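You operate a simulated robot arm through the tools that you are given. There is no shell and no other tool.

You run a simulated robot arm. Do the job below in one go: nothing can be reset, and whatever is moved stays where it is left.

TASK
Draw 5 turns of wire onto the drum in low gear.
Fine: counter to zero, turns dial to 5, start, watch till it stops.
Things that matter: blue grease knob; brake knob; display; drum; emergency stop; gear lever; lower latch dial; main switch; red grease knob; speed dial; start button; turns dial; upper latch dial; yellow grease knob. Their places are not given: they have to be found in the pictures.

The check looks at the end state, three seconds after you hand in, the way a careful person would. Anything else that was tipped, shoved, dropped, spilled or broken makes it a failure.

THE ROBOT
A 6-joint arm with a two-finger gripper, fixed in place. Base frame: the origin is at the foot of the arm, x ahead of it, y to its left, z up. Lengths are in mm, angles in degrees, forces in N, time in s.
Its first joint turns from -166.0 to 166.0 degrees. Payload 2.45 kg.
Tool frame: the origin (TCP) lies between the finger pads and is the grasp point; the fingertips stand 20 mm ahead of it; z points along the fingers, y is the line along which they close. The gripper opens to 140 mm. The gripper's body begins 168 mm behind the TCP.
Orientation is that of the tool frame in the base frame, as a unit quaternion [x, y, z, w]. With the fingers straight down and closing along the base's y, the tool's x points along the base's -x, its y along +y and its z along -z.

THE INTERFACE
- The arm moves only by the tool servo_tool. Its argument "rows" is a list of rows, each a list of 7 numbers: the gripper command, from -1 (shut) to 1 (fully open), values between in proportion, then the shift along the tool's x, y, z in mm, then the turn, a rotation vector about the tool's x, y, z in degrees. In form: [[gripper, x, y, z, ax, ay, az], ...]. A call has 1 to 20 rows; each row shifts and turns the commanded pose from where the row before left it, along the tool's axes as they then stand. A row lasts 0.2 s, in which the tool goes at most 50 mm and 8.6 degrees; a call with a longer step from one row to the next is refused whole, and so is a gripper value outside its range. Where a pose cannot be reached the arm comes as near as it can. A force on the tool above 90 N (or 10 N above the force at the start of the call, whichever is more), or a blocked arm, ends the call early, and 0.2 s more pass. The fingers move at their own pace (about 45 mm/s each) and stop on an object; they squeeze with about 45 N. The grip force told is the motor's: it shows also when the fingers shut on nothing. Time passes only in rows, and 0.2 s behind the last, so rows that do not move let the fingers close. The reply holds the time, the measured pose of the TCP, the force on the tool along the base axes, the opening and the grip force, in the units named above and with some noise, with the torque about the TCP (base axes, N m) and any sound that the robot's microphone picked up.
- Cameras (640 x 400 px; columns grow to the right, rows downward): "scene" is fixed at [51, 500.6, 1604.9]; the picture's right is [-0.59, -0.81, 0.00], its down [-0.47, 0.35, -0.81] and it looks along [0.65, -0.48, -0.59] (base axes); focal length 214 px, centre (320, 200). "wrist" rides on the gripper at [78, 11, -209] in the tool frame; the picture's right is [-0.14, 0.99, 0.00], its down [-0.92, -0.13, -0.37] and it looks along [-0.37, -0.05, 0.93] (tool axes); focal length 280 px, centre (320, 200).
- grab_frame(camera): a new picture of that camera. The clock stands still meanwhile.
- measure_at(camera, pixels): for up to 12 pixels [column, row] of the newest picture of that camera ("zoom" is the newest enlarged one), the place [x, y, z] in the base frame of the surface seen there, good to about 2 mm. The clock stands still meanwhile.
- enlarge(camera, box): a new picture of the part [left, top, right, bottom] of that camera's present view, enlarged. The clock stands still meanwhile.
- hand_in(): hands the job in; it is judged then, once.

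Leave the gripper open and the arm clear of the work at the hand-in unless told otherwise.

The tools are called as name(argument=value, ...) on one line, values as JSON. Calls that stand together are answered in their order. servo_tool: Moves the arm, as the interface text tells. Its arguments: {"type":"object","properties":{"rows":{"type":"array","items":{"type":"array","items":{"type":"number"}}}},"required":["rows"]} The other tools are called the same way: grab_frame (camera) takes a picture; measure_at (camera, pixels) gives the place of the surface under pixels of a picture; enlarge (camera, box) takes an enlarged picture of a part of a camera's view; hand_in () hands the job in.

At the start:

```text
clock: 0.0
eef_pos: [553.5, -116.7, 1521.8]
orientation: [0.001, 1.0, -0.001, 0.0]
force: [0.1, 0.4, 0.0]
moment: [0.01, -0.02, -0.01]
finger_gap: 139.8
grip_force: 0.1
```

scene: 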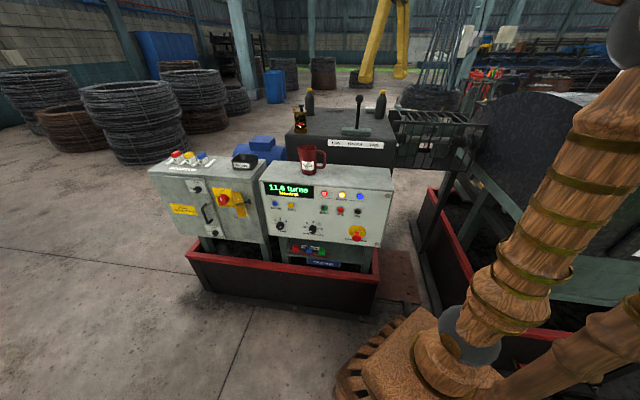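
wrist: 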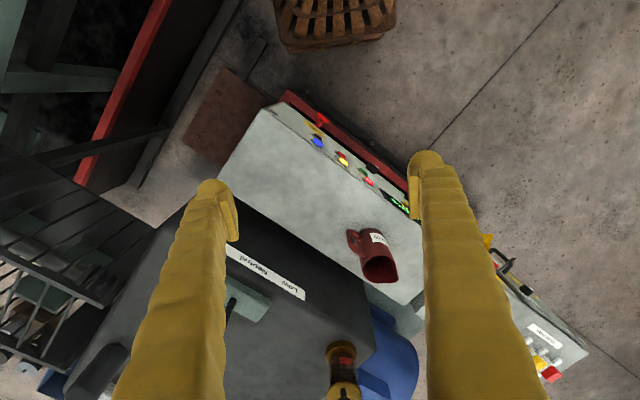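

I see a control panel with a display reading "11.0 turns / Neutral", some buttons and dials, and a gear lever on the black box behind it. I'll enlarge those areas to read the labels.

enlarge(camera="scene", box=[250, 160, 400, 254])

enlarge(camera="scene", box=[140, 140, 270, 250])

enlarge(camera="scene", box=[280, 80, 420, 168])

```text
4.26 times, centred on (325, 207) of scene
```

zoom: 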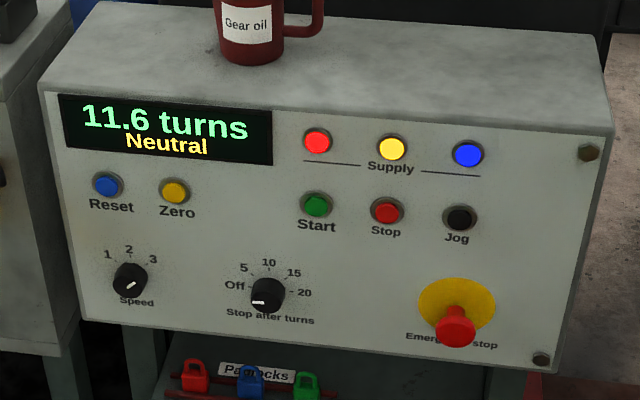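

```text
3.64 times, centred on (205, 195) of scene
```

zoom: 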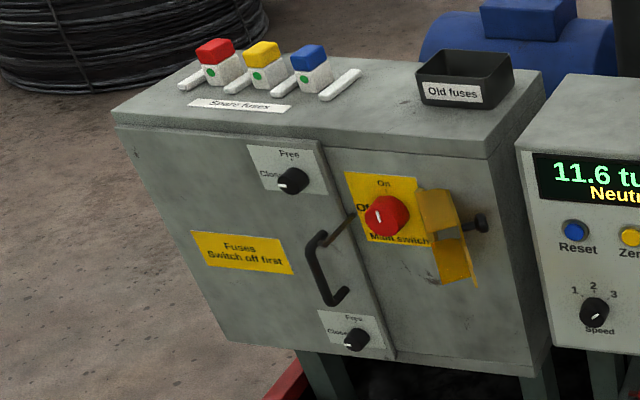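

```text
4.55 times, centred on (350, 124) of scene
```

zoom: 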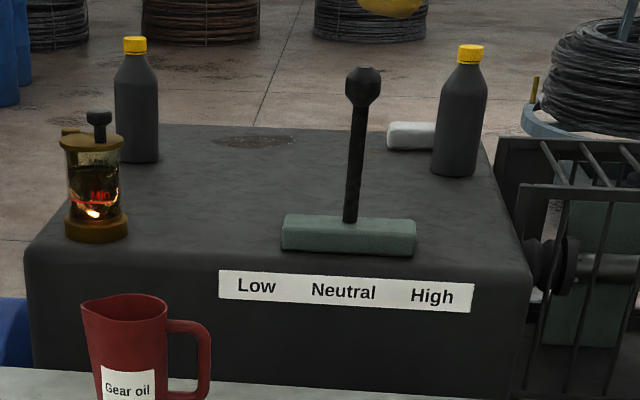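

The panel shows Reset, Zero, Speed, Stop after turns, Start, Stop, Jog and the Emergency stop. The gear lever has Low / Neutral / High. I'll enlarge the panel's details and the drum side on the right next, to find the brake and grease knobs.

enlarge(camera="scene", box=[380, 60, 640, 222])

enlarge(camera="scene", box=[200, 170, 260, 214])

enlarge(camera="scene", box=[260, 210, 390, 290])

enlarge(camera="scene", box=[400, 180, 640, 330])

```text
2.46 times, centred on (510, 141) of scene
```

zoom: 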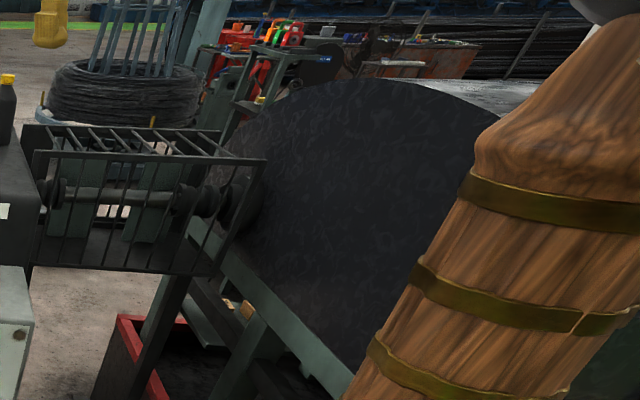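

```text
9.09 times, centred on (230, 192) of scene
```

zoom: 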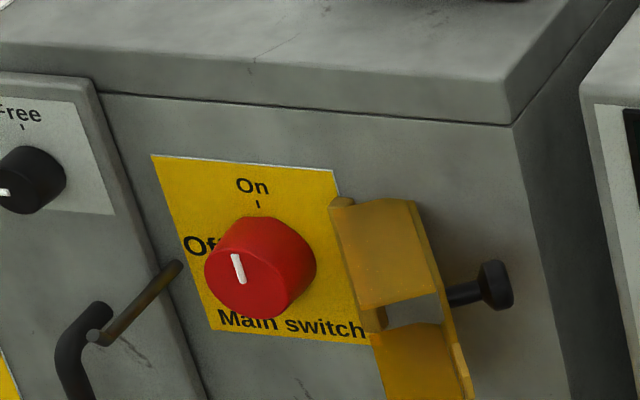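

```text
4.92 times, centred on (325, 250) of scene
```

zoom: 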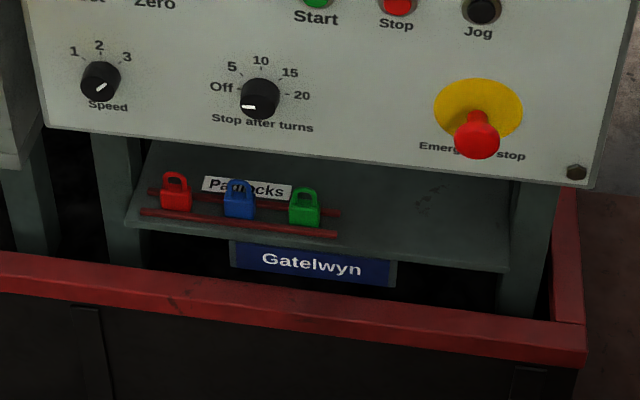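

```text
2.67 times, centred on (520, 255) of scene
```

zoom: 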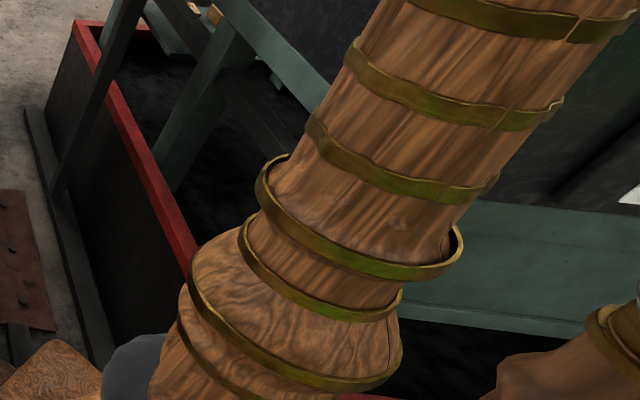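

The main switch points to On, the turns dial to Off, and the supply lamps are lit. Next I'll measure the places of the panel parts on an enlarged picture.

enlarge(camera="scene", box=[250, 160, 400, 254])

measure_at(camera="zoom", pixels=[[107, 185], [174, 191], [316, 204], [386, 211], [459, 217], [128, 280], [264, 295], [455, 330], [290, 140], [560, 340], [80, 310], [530, 60]])

```text
4.26 times, centred on (325, 207) of scene
```

zoom: 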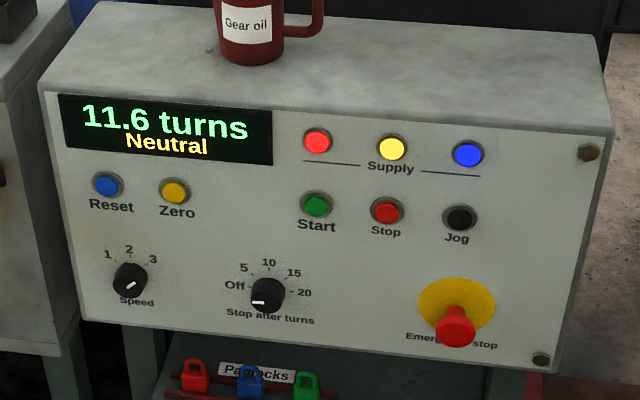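

```text
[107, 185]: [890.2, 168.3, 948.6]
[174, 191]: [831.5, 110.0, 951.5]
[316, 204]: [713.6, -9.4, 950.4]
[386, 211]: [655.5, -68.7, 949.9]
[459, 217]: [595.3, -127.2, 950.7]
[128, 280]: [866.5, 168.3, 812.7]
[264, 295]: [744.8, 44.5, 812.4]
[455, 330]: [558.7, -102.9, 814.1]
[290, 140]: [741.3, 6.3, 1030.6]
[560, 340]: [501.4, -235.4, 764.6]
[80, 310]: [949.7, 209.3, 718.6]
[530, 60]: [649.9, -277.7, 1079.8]
```

The panel is a vertical plane facing (-0.71, 0.71), with buttons at z≈950 and dials at z≈812. Next I'll measure the gear lever, the oil bottle, the glass lubricator and the mug.

enlarge(camera="scene", box=[280, 80, 420, 168])

measure_at(camera="zoom", pixels=[[363, 85], [357, 140], [350, 210], [290, 232], [410, 238], [256, 287], [343, 292], [432, 296], [134, 45], [470, 55], [98, 120], [95, 225]])

measure_at(camera="scene", pixels=[[312, 148], [324, 155], [310, 170], [303, 150], [245, 162], [222, 200], [176, 154], [300, 250], [530, 130], [440, 130], [470, 140], [540, 200]])

```text
4.55 times, centred on (350, 124) of scene
```

zoom: 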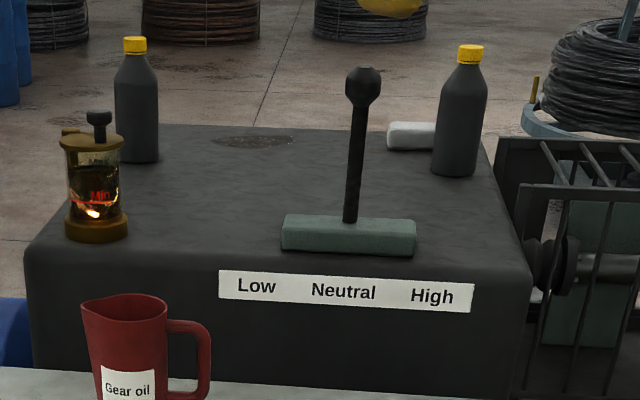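

```text
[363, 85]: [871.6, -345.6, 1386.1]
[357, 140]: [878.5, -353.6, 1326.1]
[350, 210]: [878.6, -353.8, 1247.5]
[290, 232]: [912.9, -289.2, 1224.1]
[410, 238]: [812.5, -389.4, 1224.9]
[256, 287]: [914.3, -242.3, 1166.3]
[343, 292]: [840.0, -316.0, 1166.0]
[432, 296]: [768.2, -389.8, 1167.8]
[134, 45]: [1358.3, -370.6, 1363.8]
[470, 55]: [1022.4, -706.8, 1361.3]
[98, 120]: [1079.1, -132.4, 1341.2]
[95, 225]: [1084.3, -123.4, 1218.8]
```

```text
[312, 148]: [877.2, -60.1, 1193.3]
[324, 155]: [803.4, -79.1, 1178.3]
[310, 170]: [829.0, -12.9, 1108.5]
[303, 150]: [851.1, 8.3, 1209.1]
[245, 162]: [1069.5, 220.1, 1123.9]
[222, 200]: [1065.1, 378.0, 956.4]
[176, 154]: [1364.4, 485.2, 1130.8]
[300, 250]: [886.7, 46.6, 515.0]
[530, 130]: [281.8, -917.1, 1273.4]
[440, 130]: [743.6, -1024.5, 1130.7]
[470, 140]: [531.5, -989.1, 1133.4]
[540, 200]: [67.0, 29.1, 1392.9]
```

The gear lever's knob is near (878, -352, 1386), and Low lies toward (+0.71, +0.71). I'll turn the tool about its own axis, high above everything, so that once tilted it can face the panel with the wrist camera on top.

servo_tool(rows=[[1, 0, 0, 0, 0, 0, -8.4375], [1, 0, 0, 0, 0, 0, -8.4375], [1, 0, 0, 0, 0, 0, -8.4375], [1, 0, 0, 0, 0, 0, -8.4375], [1, 0, 0, 0, 0, 0, -8.4375], [1, 0, 0, 0, 0, 0, -8.4375], [1, 0, 0, 0, 0, 0, -8.4375], [1, 0, 0, 0, 0, 0, -8.4375]])

```text
clock: 1.8
eef_pos: [554.4, -116.3, 1521.2]
orientation: [-0.556, 0.831, -0.002, 0.0]
force: [0.2, 0.3, -0.2]
moment: [0.02, 0.0, -0.02]
finger_gap: 140.1
grip_force: 0.0
```

The pose followed exactly (67.5° done). I'll turn the second half.

servo_tool(rows=[[1, 0, 0, 0, 0, 0, -8.4375], [1, 0, 0, 0, 0, 0, -8.4375], [1, 0, 0, 0, 0, 0, -8.4375], [1, 0, 0, 0, 0, 0, -8.4375], [1, 0, 0, 0, 0, 0, -8.4375], [1, 0, 0, 0, 0, 0, -8.4375], [1, 0, 0, 0, 0, 0, -8.4375], [1, 0, 0, 0, 0, 0, -8.4375]])

```text
clock: 3.6
eef_pos: [553.4, -118.2, 1522.3]
orientation: [0.924, -0.382, 0.001, 0.0]
force: [-0.2, 0.3, 0.3]
moment: [0.0, 0.0, 0.0]
finger_gap: 139.9
grip_force: 0.0
```

The tool's x now points toward the panel. I'll tilt the tool 45° toward the panel and look.

servo_tool(rows=[[1, 0, 0, 0, 0, 7.5, 0], [1, 0, 0, 0, 0, 7.5, 0], [1, 0, 0, 0, 0, 7.5, 0], [1, 0, 0, 0, 0, 7.5, 0], [1, 0, 0, 0, 0, 7.5, 0], [1, 0, 0, 0, 0, 7.5, 0]])

grab_frame(camera="wrist")

grab_frame(camera="scene")

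```text
clock: 5.0
eef_pos: [553.3, -117.6, 1522.0]
orientation: [0.853, -0.353, 0.355, 0.147]
force: [0.9, -0.2, -0.5]
moment: [-0.01, 0.02, 0.01]
finger_gap: 140.1
grip_force: 0.1
```

```text
taken
```

wrist: 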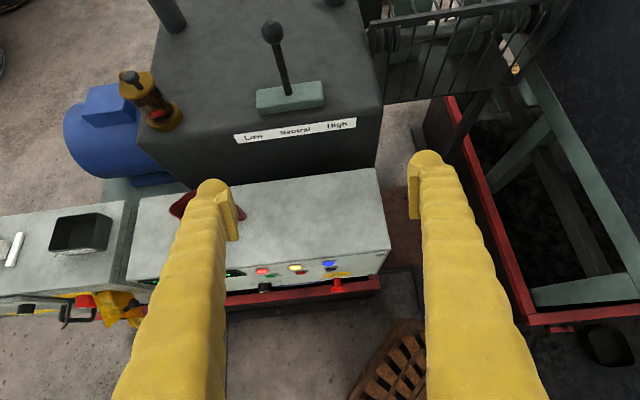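

```text
taken
```

scene: 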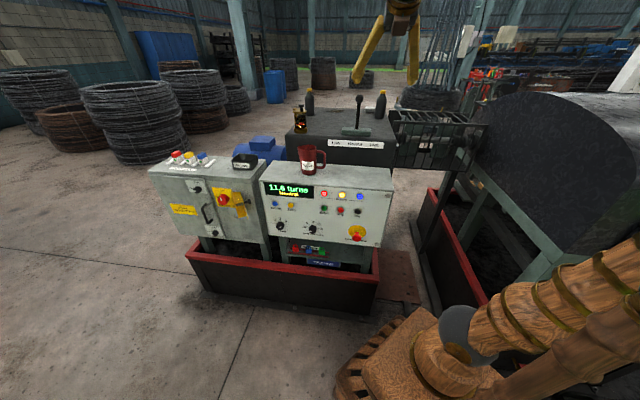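

The drum side is now less hidden. I'll enlarge it in both pictures to look for the brake knob and grease knobs.

enlarge(camera="scene", box=[380, 60, 640, 222])

enlarge(camera="wrist", box=[360, 0, 640, 175])

enlarge(camera="wrist", box=[440, 225, 640, 350])

enlarge(camera="scene", box=[440, 180, 640, 305])

```text
2.46 times, centred on (510, 141) of scene
```

zoom: 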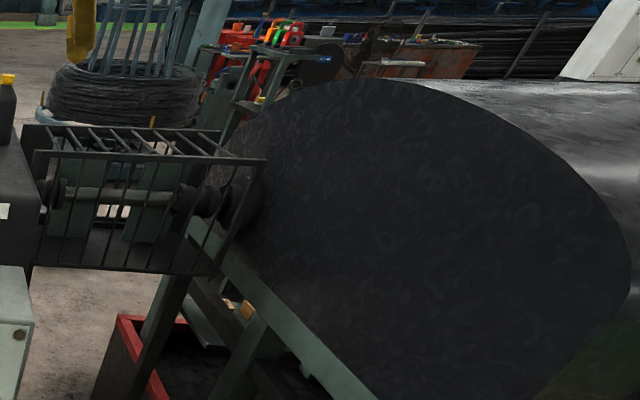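

```text
2.29 times, centred on (500, 88) of wrist
```

zoom: 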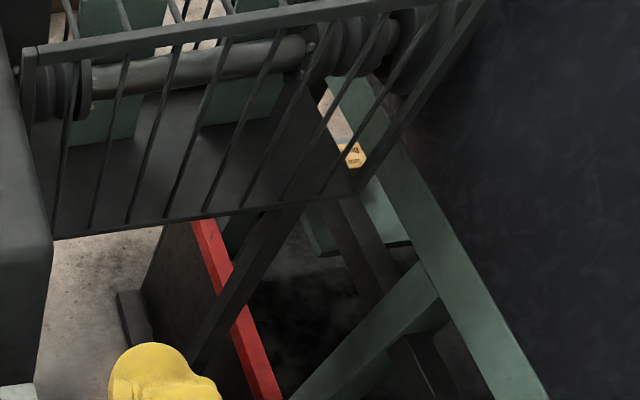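

```text
3.20 times, centred on (540, 288) of wrist
```

zoom: 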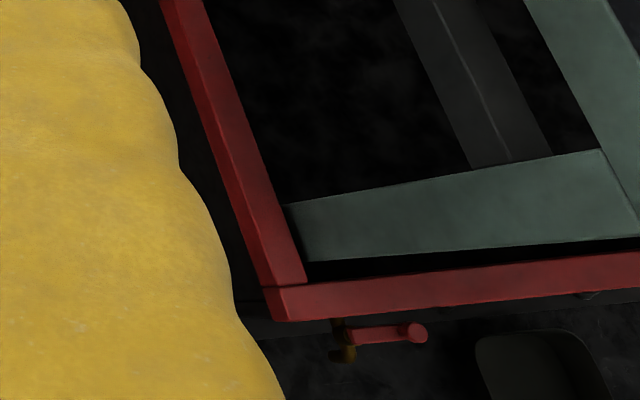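

```text
3.20 times, centred on (540, 242) of scene
```

zoom: 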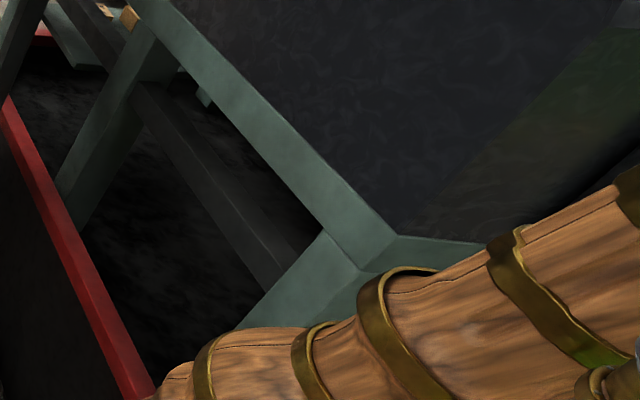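

I see a shaft guard, a red-rimmed tray and a red valve handle low down. I'll swing the view toward the drum to check for a brake before running anything.

servo_tool(rows=[[1, 0, 0, 0, -5.3, 0, 5.3], [1, 0, 0, 0, -5.3, 0, 5.3], [1, 0, 0, 0, -5.3, 0, 5.3], [1, 0, 0, 0, -5.3, 0, 5.3], [1, 0, 0, 0, -5.3, 0, 5.3], [1, 0, 0, 0, -5.3, 0, 5.3]])

grab_frame(camera="wrist")

```text
clock: 6.4
eef_pos: [554.0, -118.4, 1522.4]
orientation: [-0.652, 0.654, -0.271, -0.271]
force: [-0.6, -0.5, 0.9]
moment: [0.06, -0.07, 0.06]
finger_gap: 140.2
grip_force: 0.1
```

```text
taken
```

wrist: 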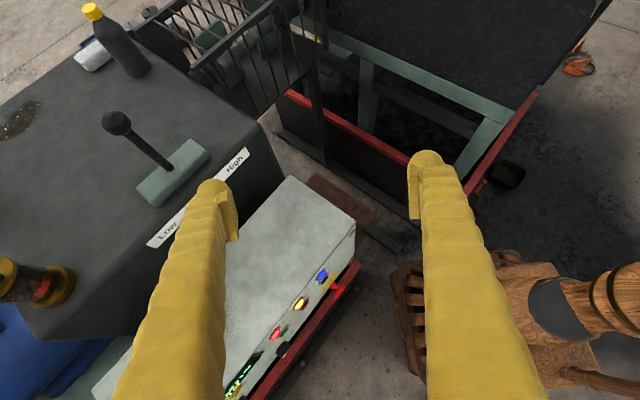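

The drum is now at the top of the picture. I'll raise the tilt by 35° to see the drum and its surroundings.

servo_tool(rows=[[1, 0, 0, 0, 0, 7, 0], [1, 0, 0, 0, 0, 7, 0], [1, 0, 0, 0, 0, 7, 0], [1, 0, 0, 0, 0, 7, 0], [1, 0, 0, 0, 0, 7, 0]])

grab_frame(camera="wrist")

```text
clock: 7.6
eef_pos: [553.6, -118.4, 1522.1]
orientation: [-0.54, 0.542, -0.455, -0.456]
force: [-0.4, 0.1, 0.7]
moment: [0.02, 0.02, 0.04]
finger_gap: 139.7
grip_force: 0.0
```

```text
taken
```

wrist: 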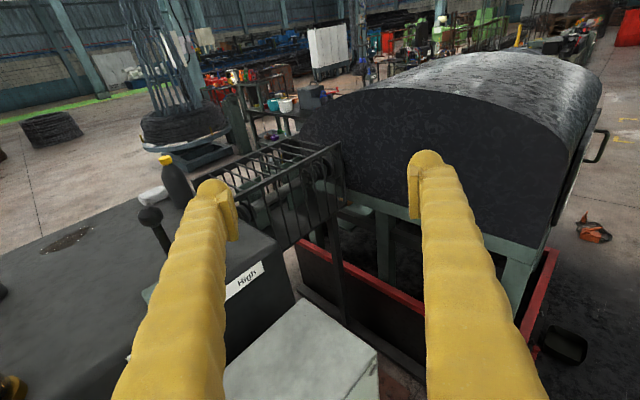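

The black shape is a rounded housing over the drum, with a door handle at the right. I'll enlarge several parts.

enlarge(camera="wrist", box=[190, 40, 400, 171])

enlarge(camera="wrist", box=[440, 40, 640, 165])

enlarge(camera="wrist", box=[220, 120, 420, 245])

enlarge(camera="wrist", box=[100, 20, 260, 220])

```text
3.05 times, centred on (295, 106) of wrist
```

zoom: 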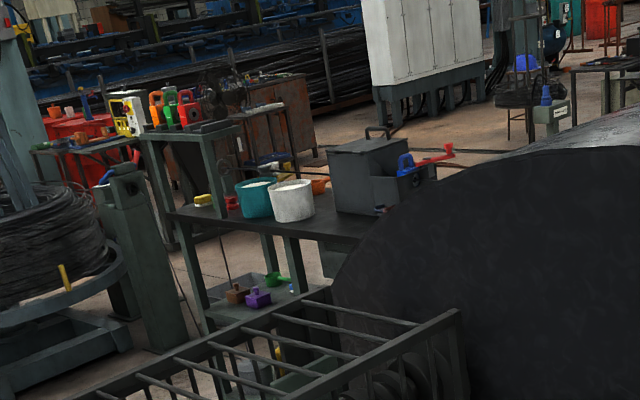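

```text
3.20 times, centred on (540, 102) of wrist
```

zoom: 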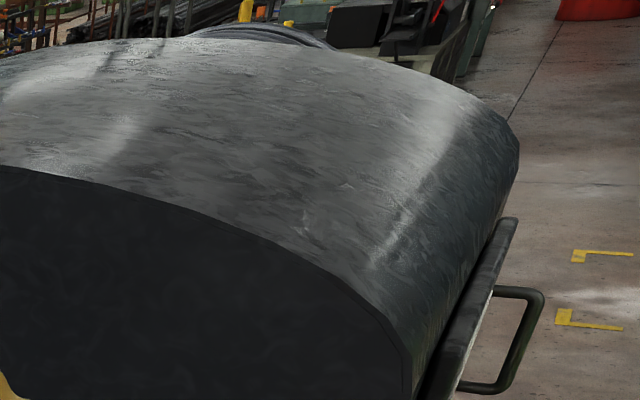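

```text
3.20 times, centred on (320, 182) of wrist
```

zoom: 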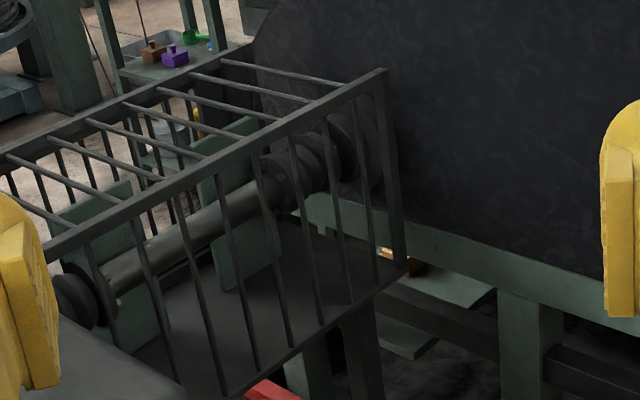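

```text
2.00 times, centred on (180, 120) of wrist
```

zoom: 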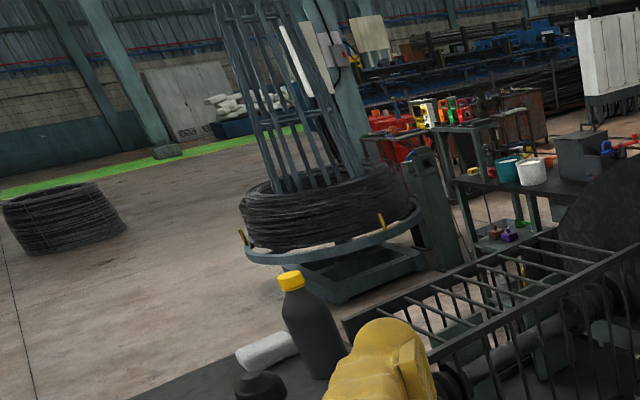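

I see the guard with the shaft, a wire carousel and a workbench in the background, but no brake knob yet. I'll turn the view 40° more to the right to see the drum's door side.

servo_tool(rows=[[1, 0, 0, 0, -7.88, 0, 1.39], [1, 0, 0, 0, -7.88, 0, 1.39], [1, 0, 0, 0, -7.88, 0, 1.39], [1, 0, 0, 0, -7.88, 0, 1.39], [1, 0, 0, 0, -7.88, 0, 1.39]])

grab_frame(camera="wrist")

```text
clock: 8.8
eef_pos: [567.1, -229.9, 1474.7]
orientation: [-0.411, 0.652, -0.345, -0.535]
force: [-0.8, -0.2, 0.0]
moment: [-0.02, 0.03, 0.0]
finger_gap: 139.9
grip_force: 0.1
out of reach, approached as far as the arm can: row 2, 3, 4, 5
```

```text
taken
```

wrist: 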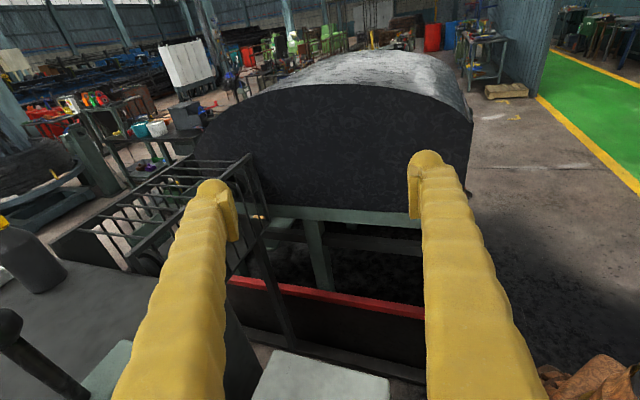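

That direction is out of reach and shows no brake knob, so I'll turn back toward the panel (85° back, then 10° of tilt) to get a level tool.

servo_tool(rows=[[1, 0, 0, 0, 7.609, 0, -1.342], [1, 0, 0, 0, 7.609, 0, -1.342], [1, 0, 0, 0, 7.609, 0, -1.342], [1, 0, 0, 0, 7.609, 0, -1.342], [1, 0, 0, 0, 7.609, 0, -1.342], [1, 0, 0, 0, 7.609, 0, -1.342], [1, 0, 0, 0, 7.609, 0, -1.342], [1, 0, 0, 0, 7.609, 0, -1.342], [1, 0, 0, 0, 7.609, 0, -1.342], [1, 0, 0, 0, 7.609, 0, -1.342], [1, 0, 0, 0, 7.609, 0, -1.342], [1, 0, 0, 0, 0, 5, 0], [1, 0, 0, 0, 0, 5, 0]])

grab_frame(camera="wrist")

```text
clock: 11.6
eef_pos: [568.3, -225.6, 1475.6]
orientation: [0.678, -0.187, 0.688, 0.177]
force: [0.4, -0.1, 0.0]
moment: [-0.01, -0.02, 0.0]
finger_gap: 140.2
grip_force: 0.0
```

```text
taken
```

wrist: 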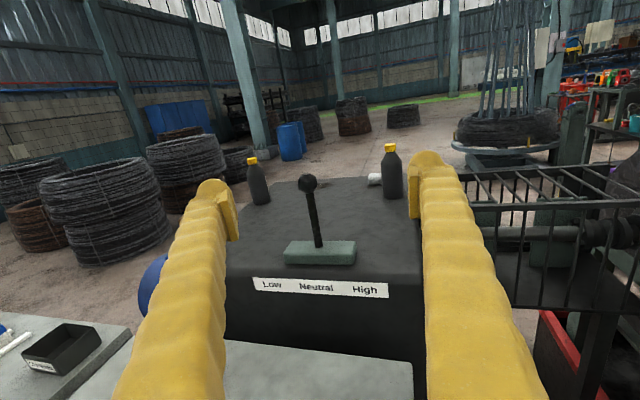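

The lever is straight ahead at (315, 215) with nothing in the way, and the tool now points to about -30° instead of -45°. I'll square it to the panel direction and half close the fingers.

servo_tool(rows=[[0, 0, 0, 0, -7.6, -0.3, 0], [0, 0, 0, 0, -7.6, -0.3, 0], [0, 0, 0, 0, 0, 0, 0]])

grab_frame(camera="wrist")

```text
clock: 12.4
eef_pos: [566.8, -229.6, 1475.0]
orientation: [0.652, -0.279, 0.652, 0.267]
force: [0.3, 0.5, -0.7]
moment: [0.01, -0.02, -0.02]
finger_gap: 70.1
grip_force: 0.0
```

```text
taken
```

wrist: 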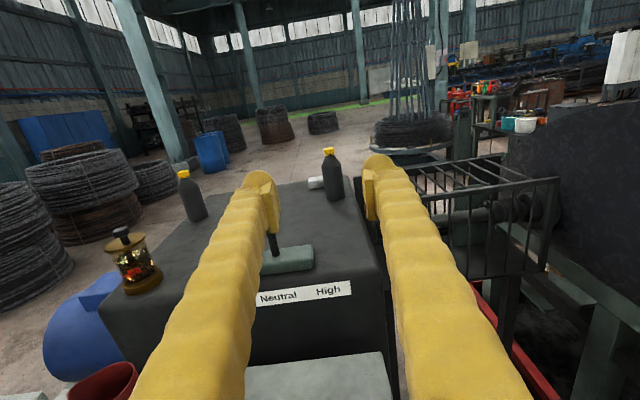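

The tool is square to the panel. I'll shift sideways and down so that the half-open fingers line up with the lever rod (TCP at about z 1335), still well in front of it.

servo_tool(rows=[[0, -35, -33.5, 0, 0, 0, -0.9], [0, -35, -33.5, 0, 0, 0, 0], [0, -35, -33.5, 0, 0, 0, 0], [0, -35, -33.5, 0, 0, 0, 0], [0, 0, 0, 0, 0, 0, 0]])

grab_frame(camera="wrist")

```text
clock: 13.6
eef_pos: [661.3, -132.4, 1335.5]
orientation: [0.654, -0.274, 0.651, 0.271]
force: [-0.1, 0.5, -0.1]
moment: [0.01, -0.04, -0.01]
finger_gap: 70.1
grip_force: 0.0
```

```text
taken
```

wrist: 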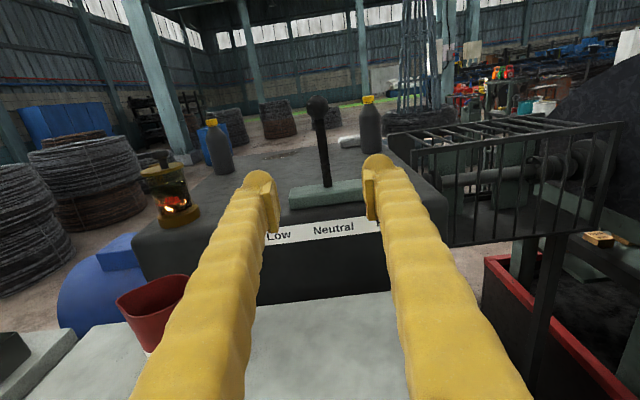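

The lever now stands between the fingers in the picture (knob at (318, 105), rod at (325, 160)). I'll measure it from here.

measure_at(camera="wrist", pixels=[[318, 106], [309, 106], [327, 106], [318, 96], [318, 116], [321, 135], [325, 170], [326, 180], [300, 203], [355, 195], [260, 190], [375, 180]])

```text
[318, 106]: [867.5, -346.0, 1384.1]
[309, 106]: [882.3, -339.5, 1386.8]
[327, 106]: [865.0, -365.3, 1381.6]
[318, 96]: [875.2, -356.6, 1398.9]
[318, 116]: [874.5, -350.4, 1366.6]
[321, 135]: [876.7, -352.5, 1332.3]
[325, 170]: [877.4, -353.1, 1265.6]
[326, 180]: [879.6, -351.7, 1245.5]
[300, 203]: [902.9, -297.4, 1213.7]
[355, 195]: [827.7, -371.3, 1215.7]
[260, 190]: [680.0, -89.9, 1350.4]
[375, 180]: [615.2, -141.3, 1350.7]
```

The rod's centre is about (883, -359), and moving 315 mm straight ahead puts it between the fingers at z≈1334, below the knob. I'll advance now.

servo_tool(rows=[[0, 0, 0, 45, 0, 0, 0], [0, 0, 0, 45, 0, 0, 0], [0, 0, 0, 45, 0, 0, 0], [0, 0, 0, 45, 0, 0, 0], [0, 0, 0, 45, 0, 0, 0], [0, 0, 0, 45, 0, 0, 0], [0, 0, 0, 40, 0, 0, 0], [0, 0, 0, 0, 0, 0, 0]])

grab_frame(camera="wrist")

grab_frame(camera="scene")

```text
clock: 15.4
eef_pos: [880.9, -353.8, 1334.9]
orientation: [0.654, -0.274, 0.651, 0.271]
force: [-0.2, 0.6, -0.1]
moment: [0.0, 0.0, 0.02]
finger_gap: 70.2
grip_force: 0.0
```

```text
taken
```

wrist: 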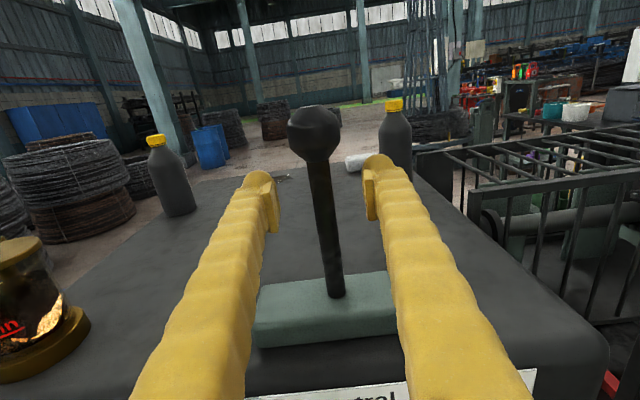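

```text
taken
```

scene: 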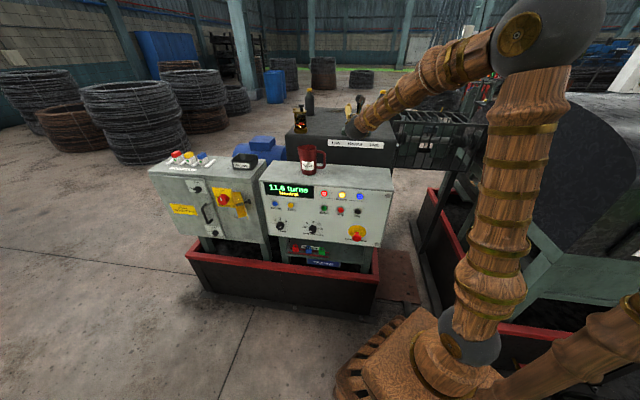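

The rod is between the fingers at TCP height. I'll narrow the gap to about 35 mm and push the lever gently toward Low (tool -y), 30 mm first.

servo_tool(rows=[[-0.5, 0, 0, 0, 0, 0, 0], [-0.5, 0, 0, 0, 0, 0, 0], [-0.5, 0, 0, 0, 0, 0, 0], [-0.5, 0, -8, 0, 0, 0, 0], [-0.5, 0, -8, 0, 0, 0, 0], [-0.5, 0, -8, 0, 0, 0, 0], [-0.5, 0, -6, 0, 0, 0, 0], [-0.5, 0, 0, 0, 0, 0, 0]])

grab_frame(camera="wrist")

enlarge(camera="scene", box=[250, 80, 410, 200])

```text
clock: 17.2
eef_pos: [901.5, -333.3, 1334.5]
orientation: [0.655, -0.275, 0.65, 0.272]
force: [-1.5, -0.2, 1.4]
moment: [-0.04, 0.02, -0.03]
finger_gap: 35.5
grip_force: 0.9
```

```text
taken
```

wrist: 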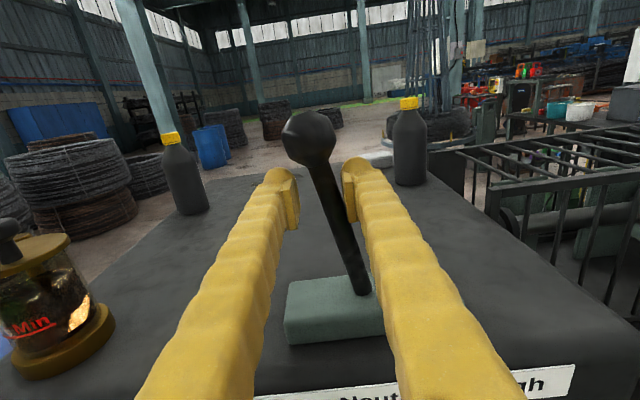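

```text
3.33 times, centred on (330, 140) of scene
```

zoom: 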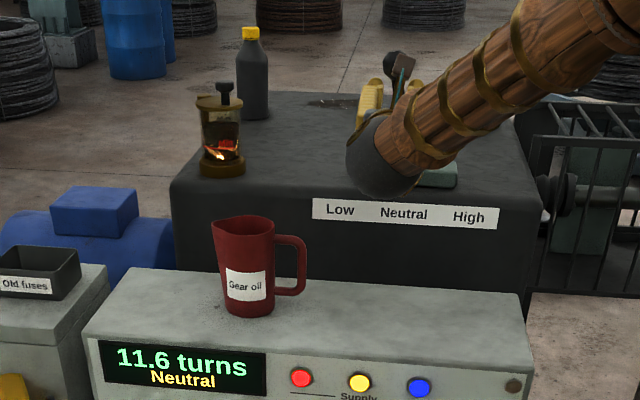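

The lever leans toward Low but the display still says Neutral. I'll push 20 mm further in small steps.

servo_tool(rows=[[-0.5, 0, -5, 0, 0, 0, 0], [-0.5, 0, -5, 0, 0, 0, 0], [-0.5, 0, -5, 0, 0, 0, 0], [-0.5, 0, -5, 0, 0, 0, 0], [-0.5, 0, 0, 0, 0, 0, 0]])

grab_frame(camera="wrist")

enlarge(camera="scene", box=[250, 80, 410, 200])

```text
clock: 18.4
eef_pos: [915.8, -318.3, 1334.0]
orientation: [0.654, -0.274, 0.651, 0.271]
force: [1.4, -0.9, -3.9]
moment: [-0.03, 0.1, -0.05]
finger_gap: 35.4
grip_force: 0.6
```

```text
taken
```

wrist: 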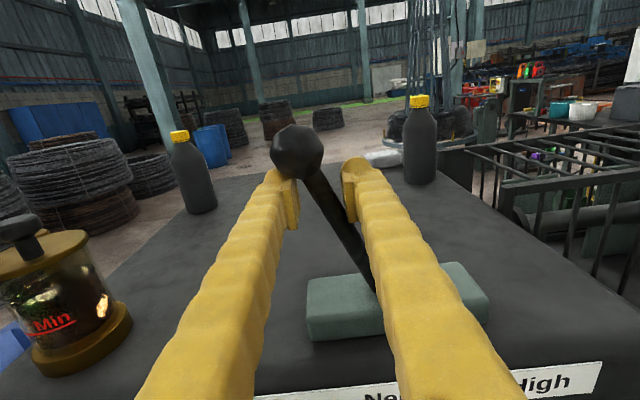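

```text
3.33 times, centred on (330, 140) of scene
```

zoom: 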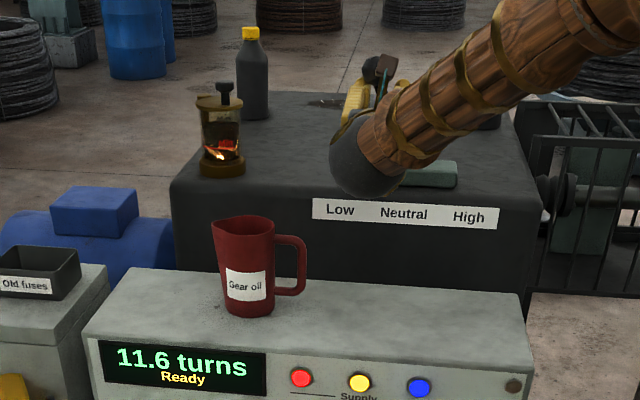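

The display now reads "Ready", so the gear seems engaged at Low. I'll back the fingers off 12 mm to see whether the lever stays there by itself.

servo_tool(rows=[[-0.2, 0, 4, 0, 0, 0, 0], [0, 0, 4, 0, 0, 0, 0], [0, 0, 4, 0, 0, 0, 0], [0, 0, 0, 0, 0, 0, 0], [0, 0, 0, 0, 0, 0, 0]])

grab_frame(camera="wrist")

enlarge(camera="scene", box=[250, 80, 410, 200])

```text
clock: 19.6
eef_pos: [908.0, -327.9, 1333.4]
orientation: [0.654, -0.275, 0.65, 0.272]
force: [0.1, 1.5, -0.9]
moment: [-0.08, 0.09, 0.02]
finger_gap: 71.0
grip_force: 0.7
```

```text
taken
```

wrist: 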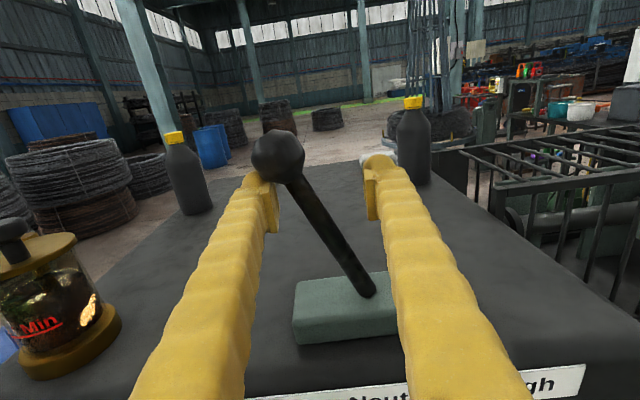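

```text
3.33 times, centred on (330, 140) of scene
```

zoom: 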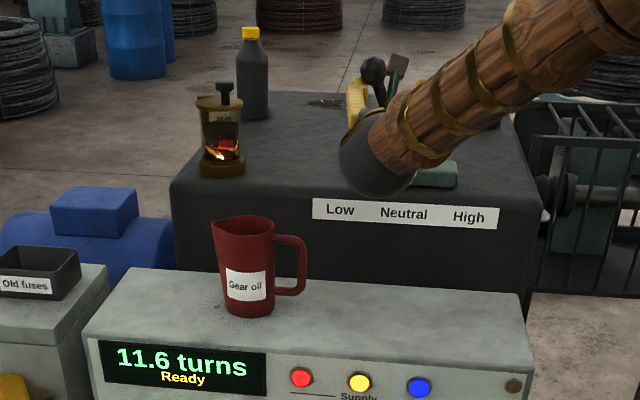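

The lever stays at Low and the display still says Ready. I'll measure the lever's place before withdrawing, so that no finger drags it.

measure_at(camera="wrist", pixels=[[278, 155], [278, 178], [262, 165], [295, 195], [310, 215], [330, 245], [355, 280], [272, 215], [368, 200], [365, 290]])

enlarge(camera="wrist", box=[0, 200, 160, 400])

```text
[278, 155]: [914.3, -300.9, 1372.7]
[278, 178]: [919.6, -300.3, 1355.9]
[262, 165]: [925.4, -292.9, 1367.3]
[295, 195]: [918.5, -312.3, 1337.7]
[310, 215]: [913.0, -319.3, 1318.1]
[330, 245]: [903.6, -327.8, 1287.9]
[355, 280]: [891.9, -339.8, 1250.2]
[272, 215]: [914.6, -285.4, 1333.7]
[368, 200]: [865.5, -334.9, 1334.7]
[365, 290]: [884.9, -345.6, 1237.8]
```

```text
2.00 times, centred on (80, 300) of wrist
```

zoom: 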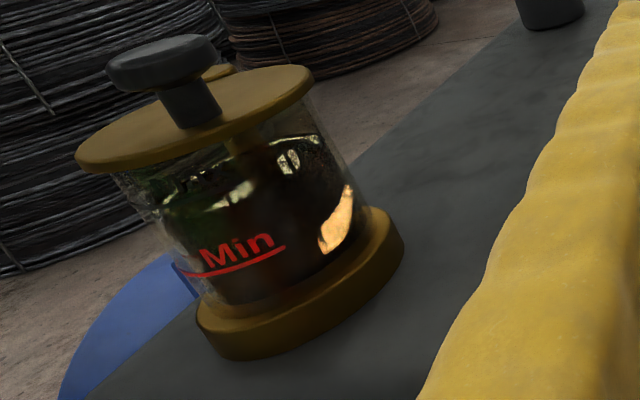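

The knob's underside is close to the left finger's top, so I'll lower the tool 15 mm first and then withdraw straight back 340 mm, clear of the lever.

servo_tool(rows=[[0, -15, 0, 0, 0, 0, 0], [0, 0, 0, 0, 0, 0, 0], [0, 0, 0, -20, 0, 0, 0], [0, 0, 0, -40, 0, 0, 0], [0, 0, 0, -40, 0, 0, 0], [0, 0, 0, -45, 0, 0, 0], [0, 0, 0, -45, 0, 0, 0], [0, 0, 0, -45, 0, 0, 0], [0, 0, 0, -45, 0, 0, 0], [0, 0, 0, -45, 0, 0, 0], [0, 0, 0, 0, 0, 0, 0]])

grab_frame(camera="wrist")

grab_frame(camera="scene")

```text
clock: 22.0
eef_pos: [678.8, -94.3, 1322.2]
orientation: [0.654, -0.274, 0.651, 0.271]
force: [0.2, -0.1, -0.4]
moment: [0.01, -0.04, 0.0]
finger_gap: 69.9
grip_force: 0.0
```

```text
taken
```

wrist: 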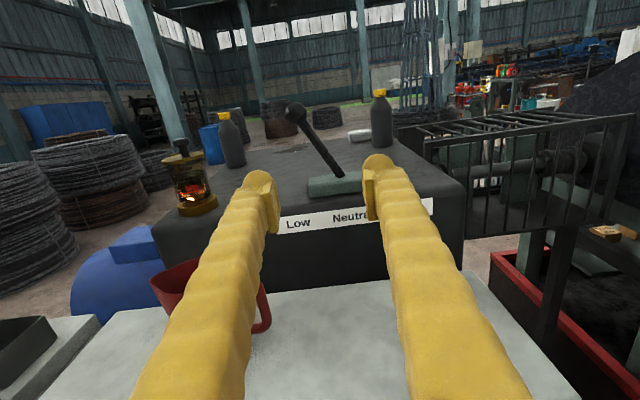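

```text
taken
```

scene: 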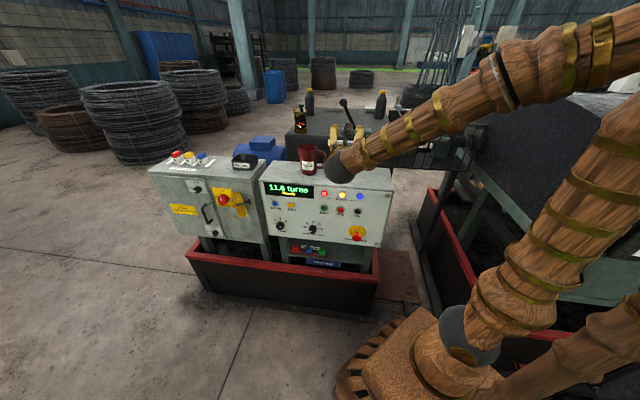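

The lever stays at Low and nothing else moved. I'll withdraw 150 mm further so the tool is in front of the panel plane, then go sideways and down to face the panel.

servo_tool(rows=[[0, 0, 0, -50, 0, 0, 0], [0, 0, 0, -50, 0, 0, 0], [0, 0, 0, -50, 0, 0, 0], [-0.5, -35, -30, 0, 0, 0, 0], [-1, -35, -30, 0, 0, 0, 0], [-1, -35, -30, 0, 0, 0, 0], [-1, -35, -30, 0, 0, 0, 0], [-1, -35, -30, 0, 0, 0, 0], [-1, 0, 0, 0, 0, 0, 0]])

grab_frame(camera="wrist")

grab_frame(camera="scene")

```text
clock: 24.0
eef_pos: [679.2, 117.3, 1146.3]
orientation: [0.654, -0.275, 0.65, 0.271]
force: [0.1, 0.3, -0.3]
moment: [0.0, 0.03, -0.01]
finger_gap: 0.2
grip_force: 29.5
```

```text
taken
```

wrist: 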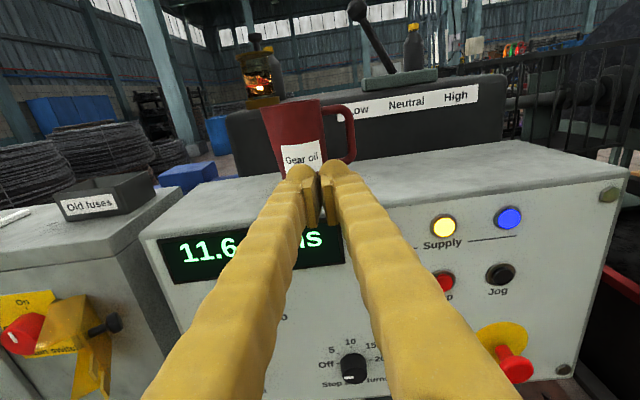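

```text
taken
```

scene: 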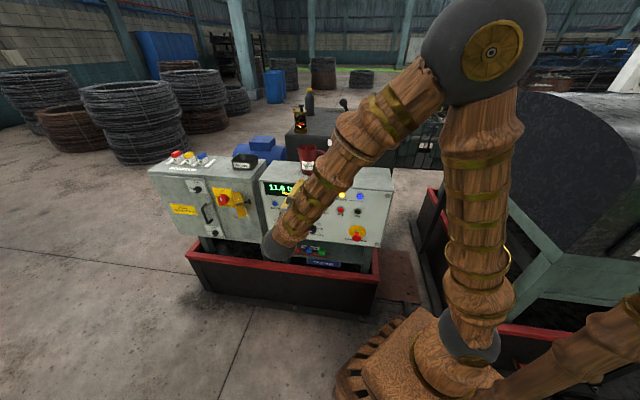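

The tool faces the panel, and the fingers cover part of the display. I'll move in front of the Zero button (831, 110, 951), still about 90 mm off the panel.

servo_tool(rows=[[-1, -39, -20.6, 0, 0, 0, 0], [-1, -39, -20.6, 0, 0, 0, 0], [-1, -39, -20.6, 0, 0, 0, 0], [-1, -39, -20.6, 0, 0, 0, 0], [-1, -39, -20.6, 0, 0, 0, 0], [-1, 0, 0, 0, 0, 0, 0]])

grab_frame(camera="wrist")

grab_frame(camera="scene")

```text
clock: 25.4
eef_pos: [751.2, 192.4, 953.0]
orientation: [0.654, -0.275, 0.65, 0.272]
force: [0.3, 0.0, -0.4]
moment: [-0.01, 0.0, 0.01]
finger_gap: 0.1
grip_force: 28.9
```

```text
taken
```

wrist: 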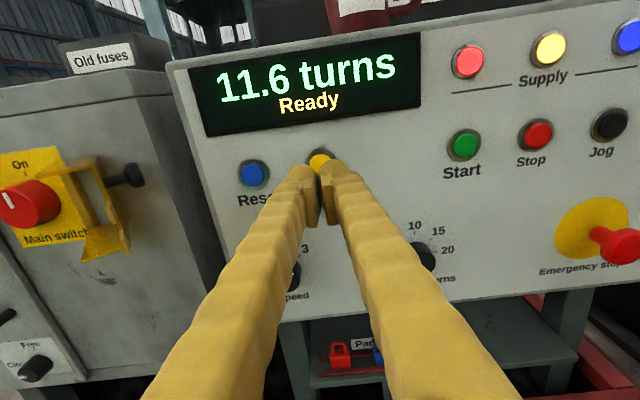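

```text
taken
```

scene: 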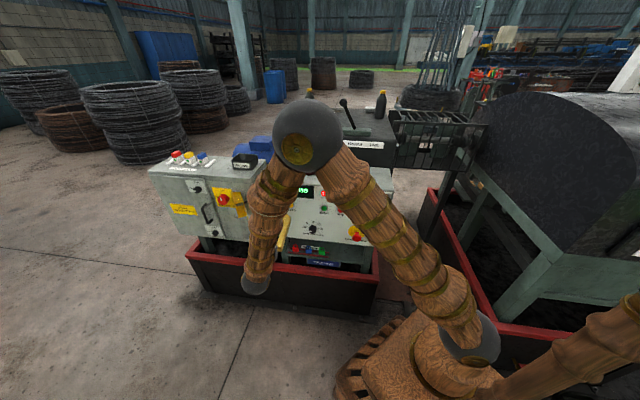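

The display is readable here ("11.6 turns", "Ready"), and the Zero button is right ahead at (320, 160). I'll measure the buttons again from this close view.

measure_at(camera="wrist", pixels=[[320, 159], [253, 173], [464, 145], [535, 135], [608, 125], [270, 150], [420, 200], [425, 255], [318, 153], [336, 158]])

enlarge(camera="wrist", box=[220, 120, 480, 290])

```text
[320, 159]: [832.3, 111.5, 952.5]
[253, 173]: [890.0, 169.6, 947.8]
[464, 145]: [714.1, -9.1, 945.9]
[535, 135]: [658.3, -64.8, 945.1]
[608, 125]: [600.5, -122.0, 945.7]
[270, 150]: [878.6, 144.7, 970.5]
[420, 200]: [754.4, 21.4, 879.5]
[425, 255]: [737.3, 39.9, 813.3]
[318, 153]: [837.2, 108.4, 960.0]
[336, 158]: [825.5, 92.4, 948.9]
```

```text
2.35 times, centred on (350, 205) of wrist
```

zoom: 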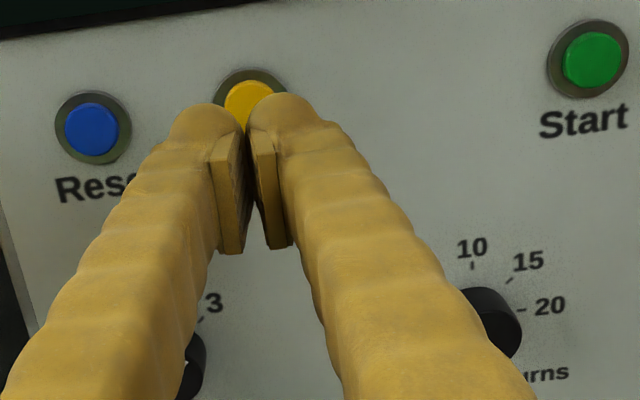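

The Zero button's front is at (832, 111, 951) and the closed fingertips are about 95 mm away. I'll advance 86 mm and stop just short.

servo_tool(rows=[[-1, -3, 0, 30, 0, 0, 0], [-1, 0, 0, 30, 0, 0, 0], [-1, 0, 0, 20, 0, 0, 0], [-1, 0, 0, 6, 0, 0, 0], [-1, 0, 0, 0, 0, 0, 0]])

grab_frame(camera="wrist")

```text
clock: 26.6
eef_pos: [811.0, 127.8, 947.8]
orientation: [0.655, -0.273, 0.65, 0.271]
force: [0.2, -0.1, 0.3]
moment: [0.04, 0.0, 0.01]
finger_gap: 0.1
grip_force: 29.5
```

```text
taken
```

wrist: 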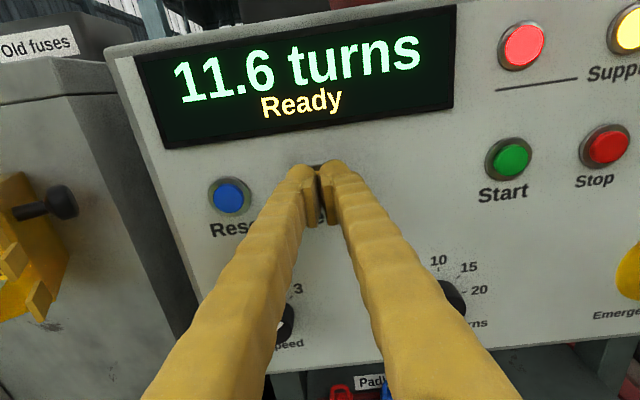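

The tips are about 7 mm from the button, and I'm 3 mm too far right. I'll correct that and press in small steps.

servo_tool(rows=[[-1, 2, -3.3, 0, 0, 0, 0], [-1, 0, 0, 3, 0, 0, 0], [-1, 0, 0, 2, 0, 0, 0], [-1, 0, 0, 2, 0, 0, 0], [-1, 0, 0, 1.5, 0, 0, 0], [-1, 0, 0, 0, 0, 0, 0]])

grab_frame(camera="wrist")

```text
clock: 28.0
eef_pos: [821.9, 125.4, 951.0]
orientation: [0.655, -0.274, 0.65, 0.271]
force: [-0.3, 0.7, 0.6]
moment: [-0.02, 0.0, 0.05]
finger_gap: 5.8
grip_force: 29.5
```

```text
taken
```

wrist: 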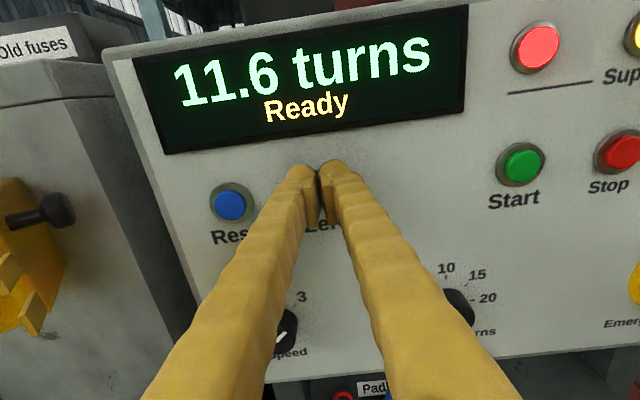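

The gap opened to 5.8 mm, so the button cap seems to be wedging between the two tips and isn't being pressed. I'll back off and look.

servo_tool(rows=[[-1, 0, 0, -5, 0, 0, 0], [-1, 0, 0, -10, 0, 0, 0], [-1, 0, 0, 0, 0, 0, 0]])

enlarge(camera="wrist", box=[200, 120, 440, 270])

```text
clock: 28.8
eef_pos: [808.7, 135.3, 950.3]
orientation: [0.654, -0.274, 0.651, 0.272]
force: [-0.4, -0.7, -0.2]
moment: [-0.01, 0.02, 0.01]
finger_gap: 0.0
grip_force: 28.8
```

```text
2.67 times, centred on (320, 195) of wrist
```

zoom: 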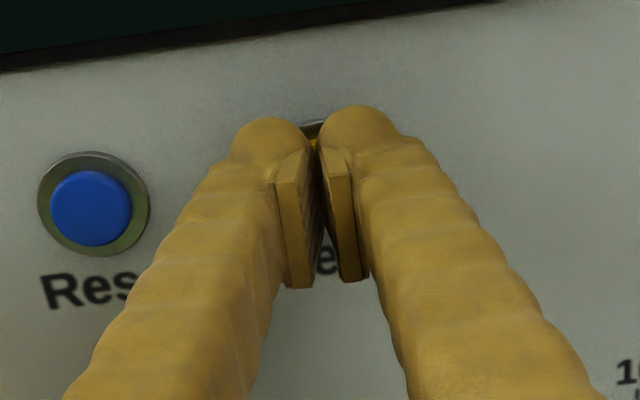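

The two rounded tips stand either side of the button. I'll measure the tips so I can press with just one finger.

measure_at(camera="zoom", pixels=[[272, 125], [360, 115], [240, 150], [395, 135], [316, 145], [293, 180], [335, 175], [92, 208]])

```text
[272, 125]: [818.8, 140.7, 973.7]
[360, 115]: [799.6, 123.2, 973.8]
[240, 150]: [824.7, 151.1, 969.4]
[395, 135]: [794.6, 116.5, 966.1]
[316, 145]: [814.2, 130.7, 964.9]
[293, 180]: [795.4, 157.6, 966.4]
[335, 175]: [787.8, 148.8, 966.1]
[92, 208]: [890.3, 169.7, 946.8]
```

The fingers reach about ±23 mm sideways around the centre, so I'll shift 10 mm right, putting the left finger on the Zero button, and press gently.

servo_tool(rows=[[-1, 0, 10, 0, 0, 0, 0], [-1, 0, 0, 8, 0, 0, 0], [-1, 0, 0, 4, 0, 0, 0], [-1, 0, 0, 2, 0, 0, 0], [-1, 0, 0, 2, 0, 0, 0], [-1, 0, 0, 0, 0, 0, 0]])

grab_frame(camera="wrist")

```text
clock: 30.2
eef_pos: [814.6, 117.1, 952.5]
orientation: [0.654, -0.273, 0.651, 0.271]
force: [-1.2, -0.2, 0.5]
moment: [0.0, 0.02, 0.03]
finger_gap: 0.2
grip_force: 29.1
```

```text
taken
```

wrist: 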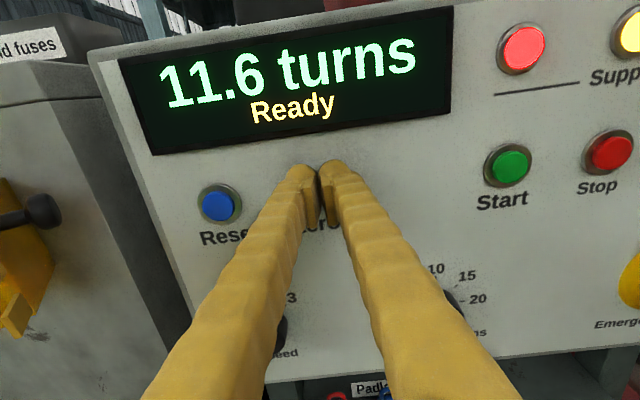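

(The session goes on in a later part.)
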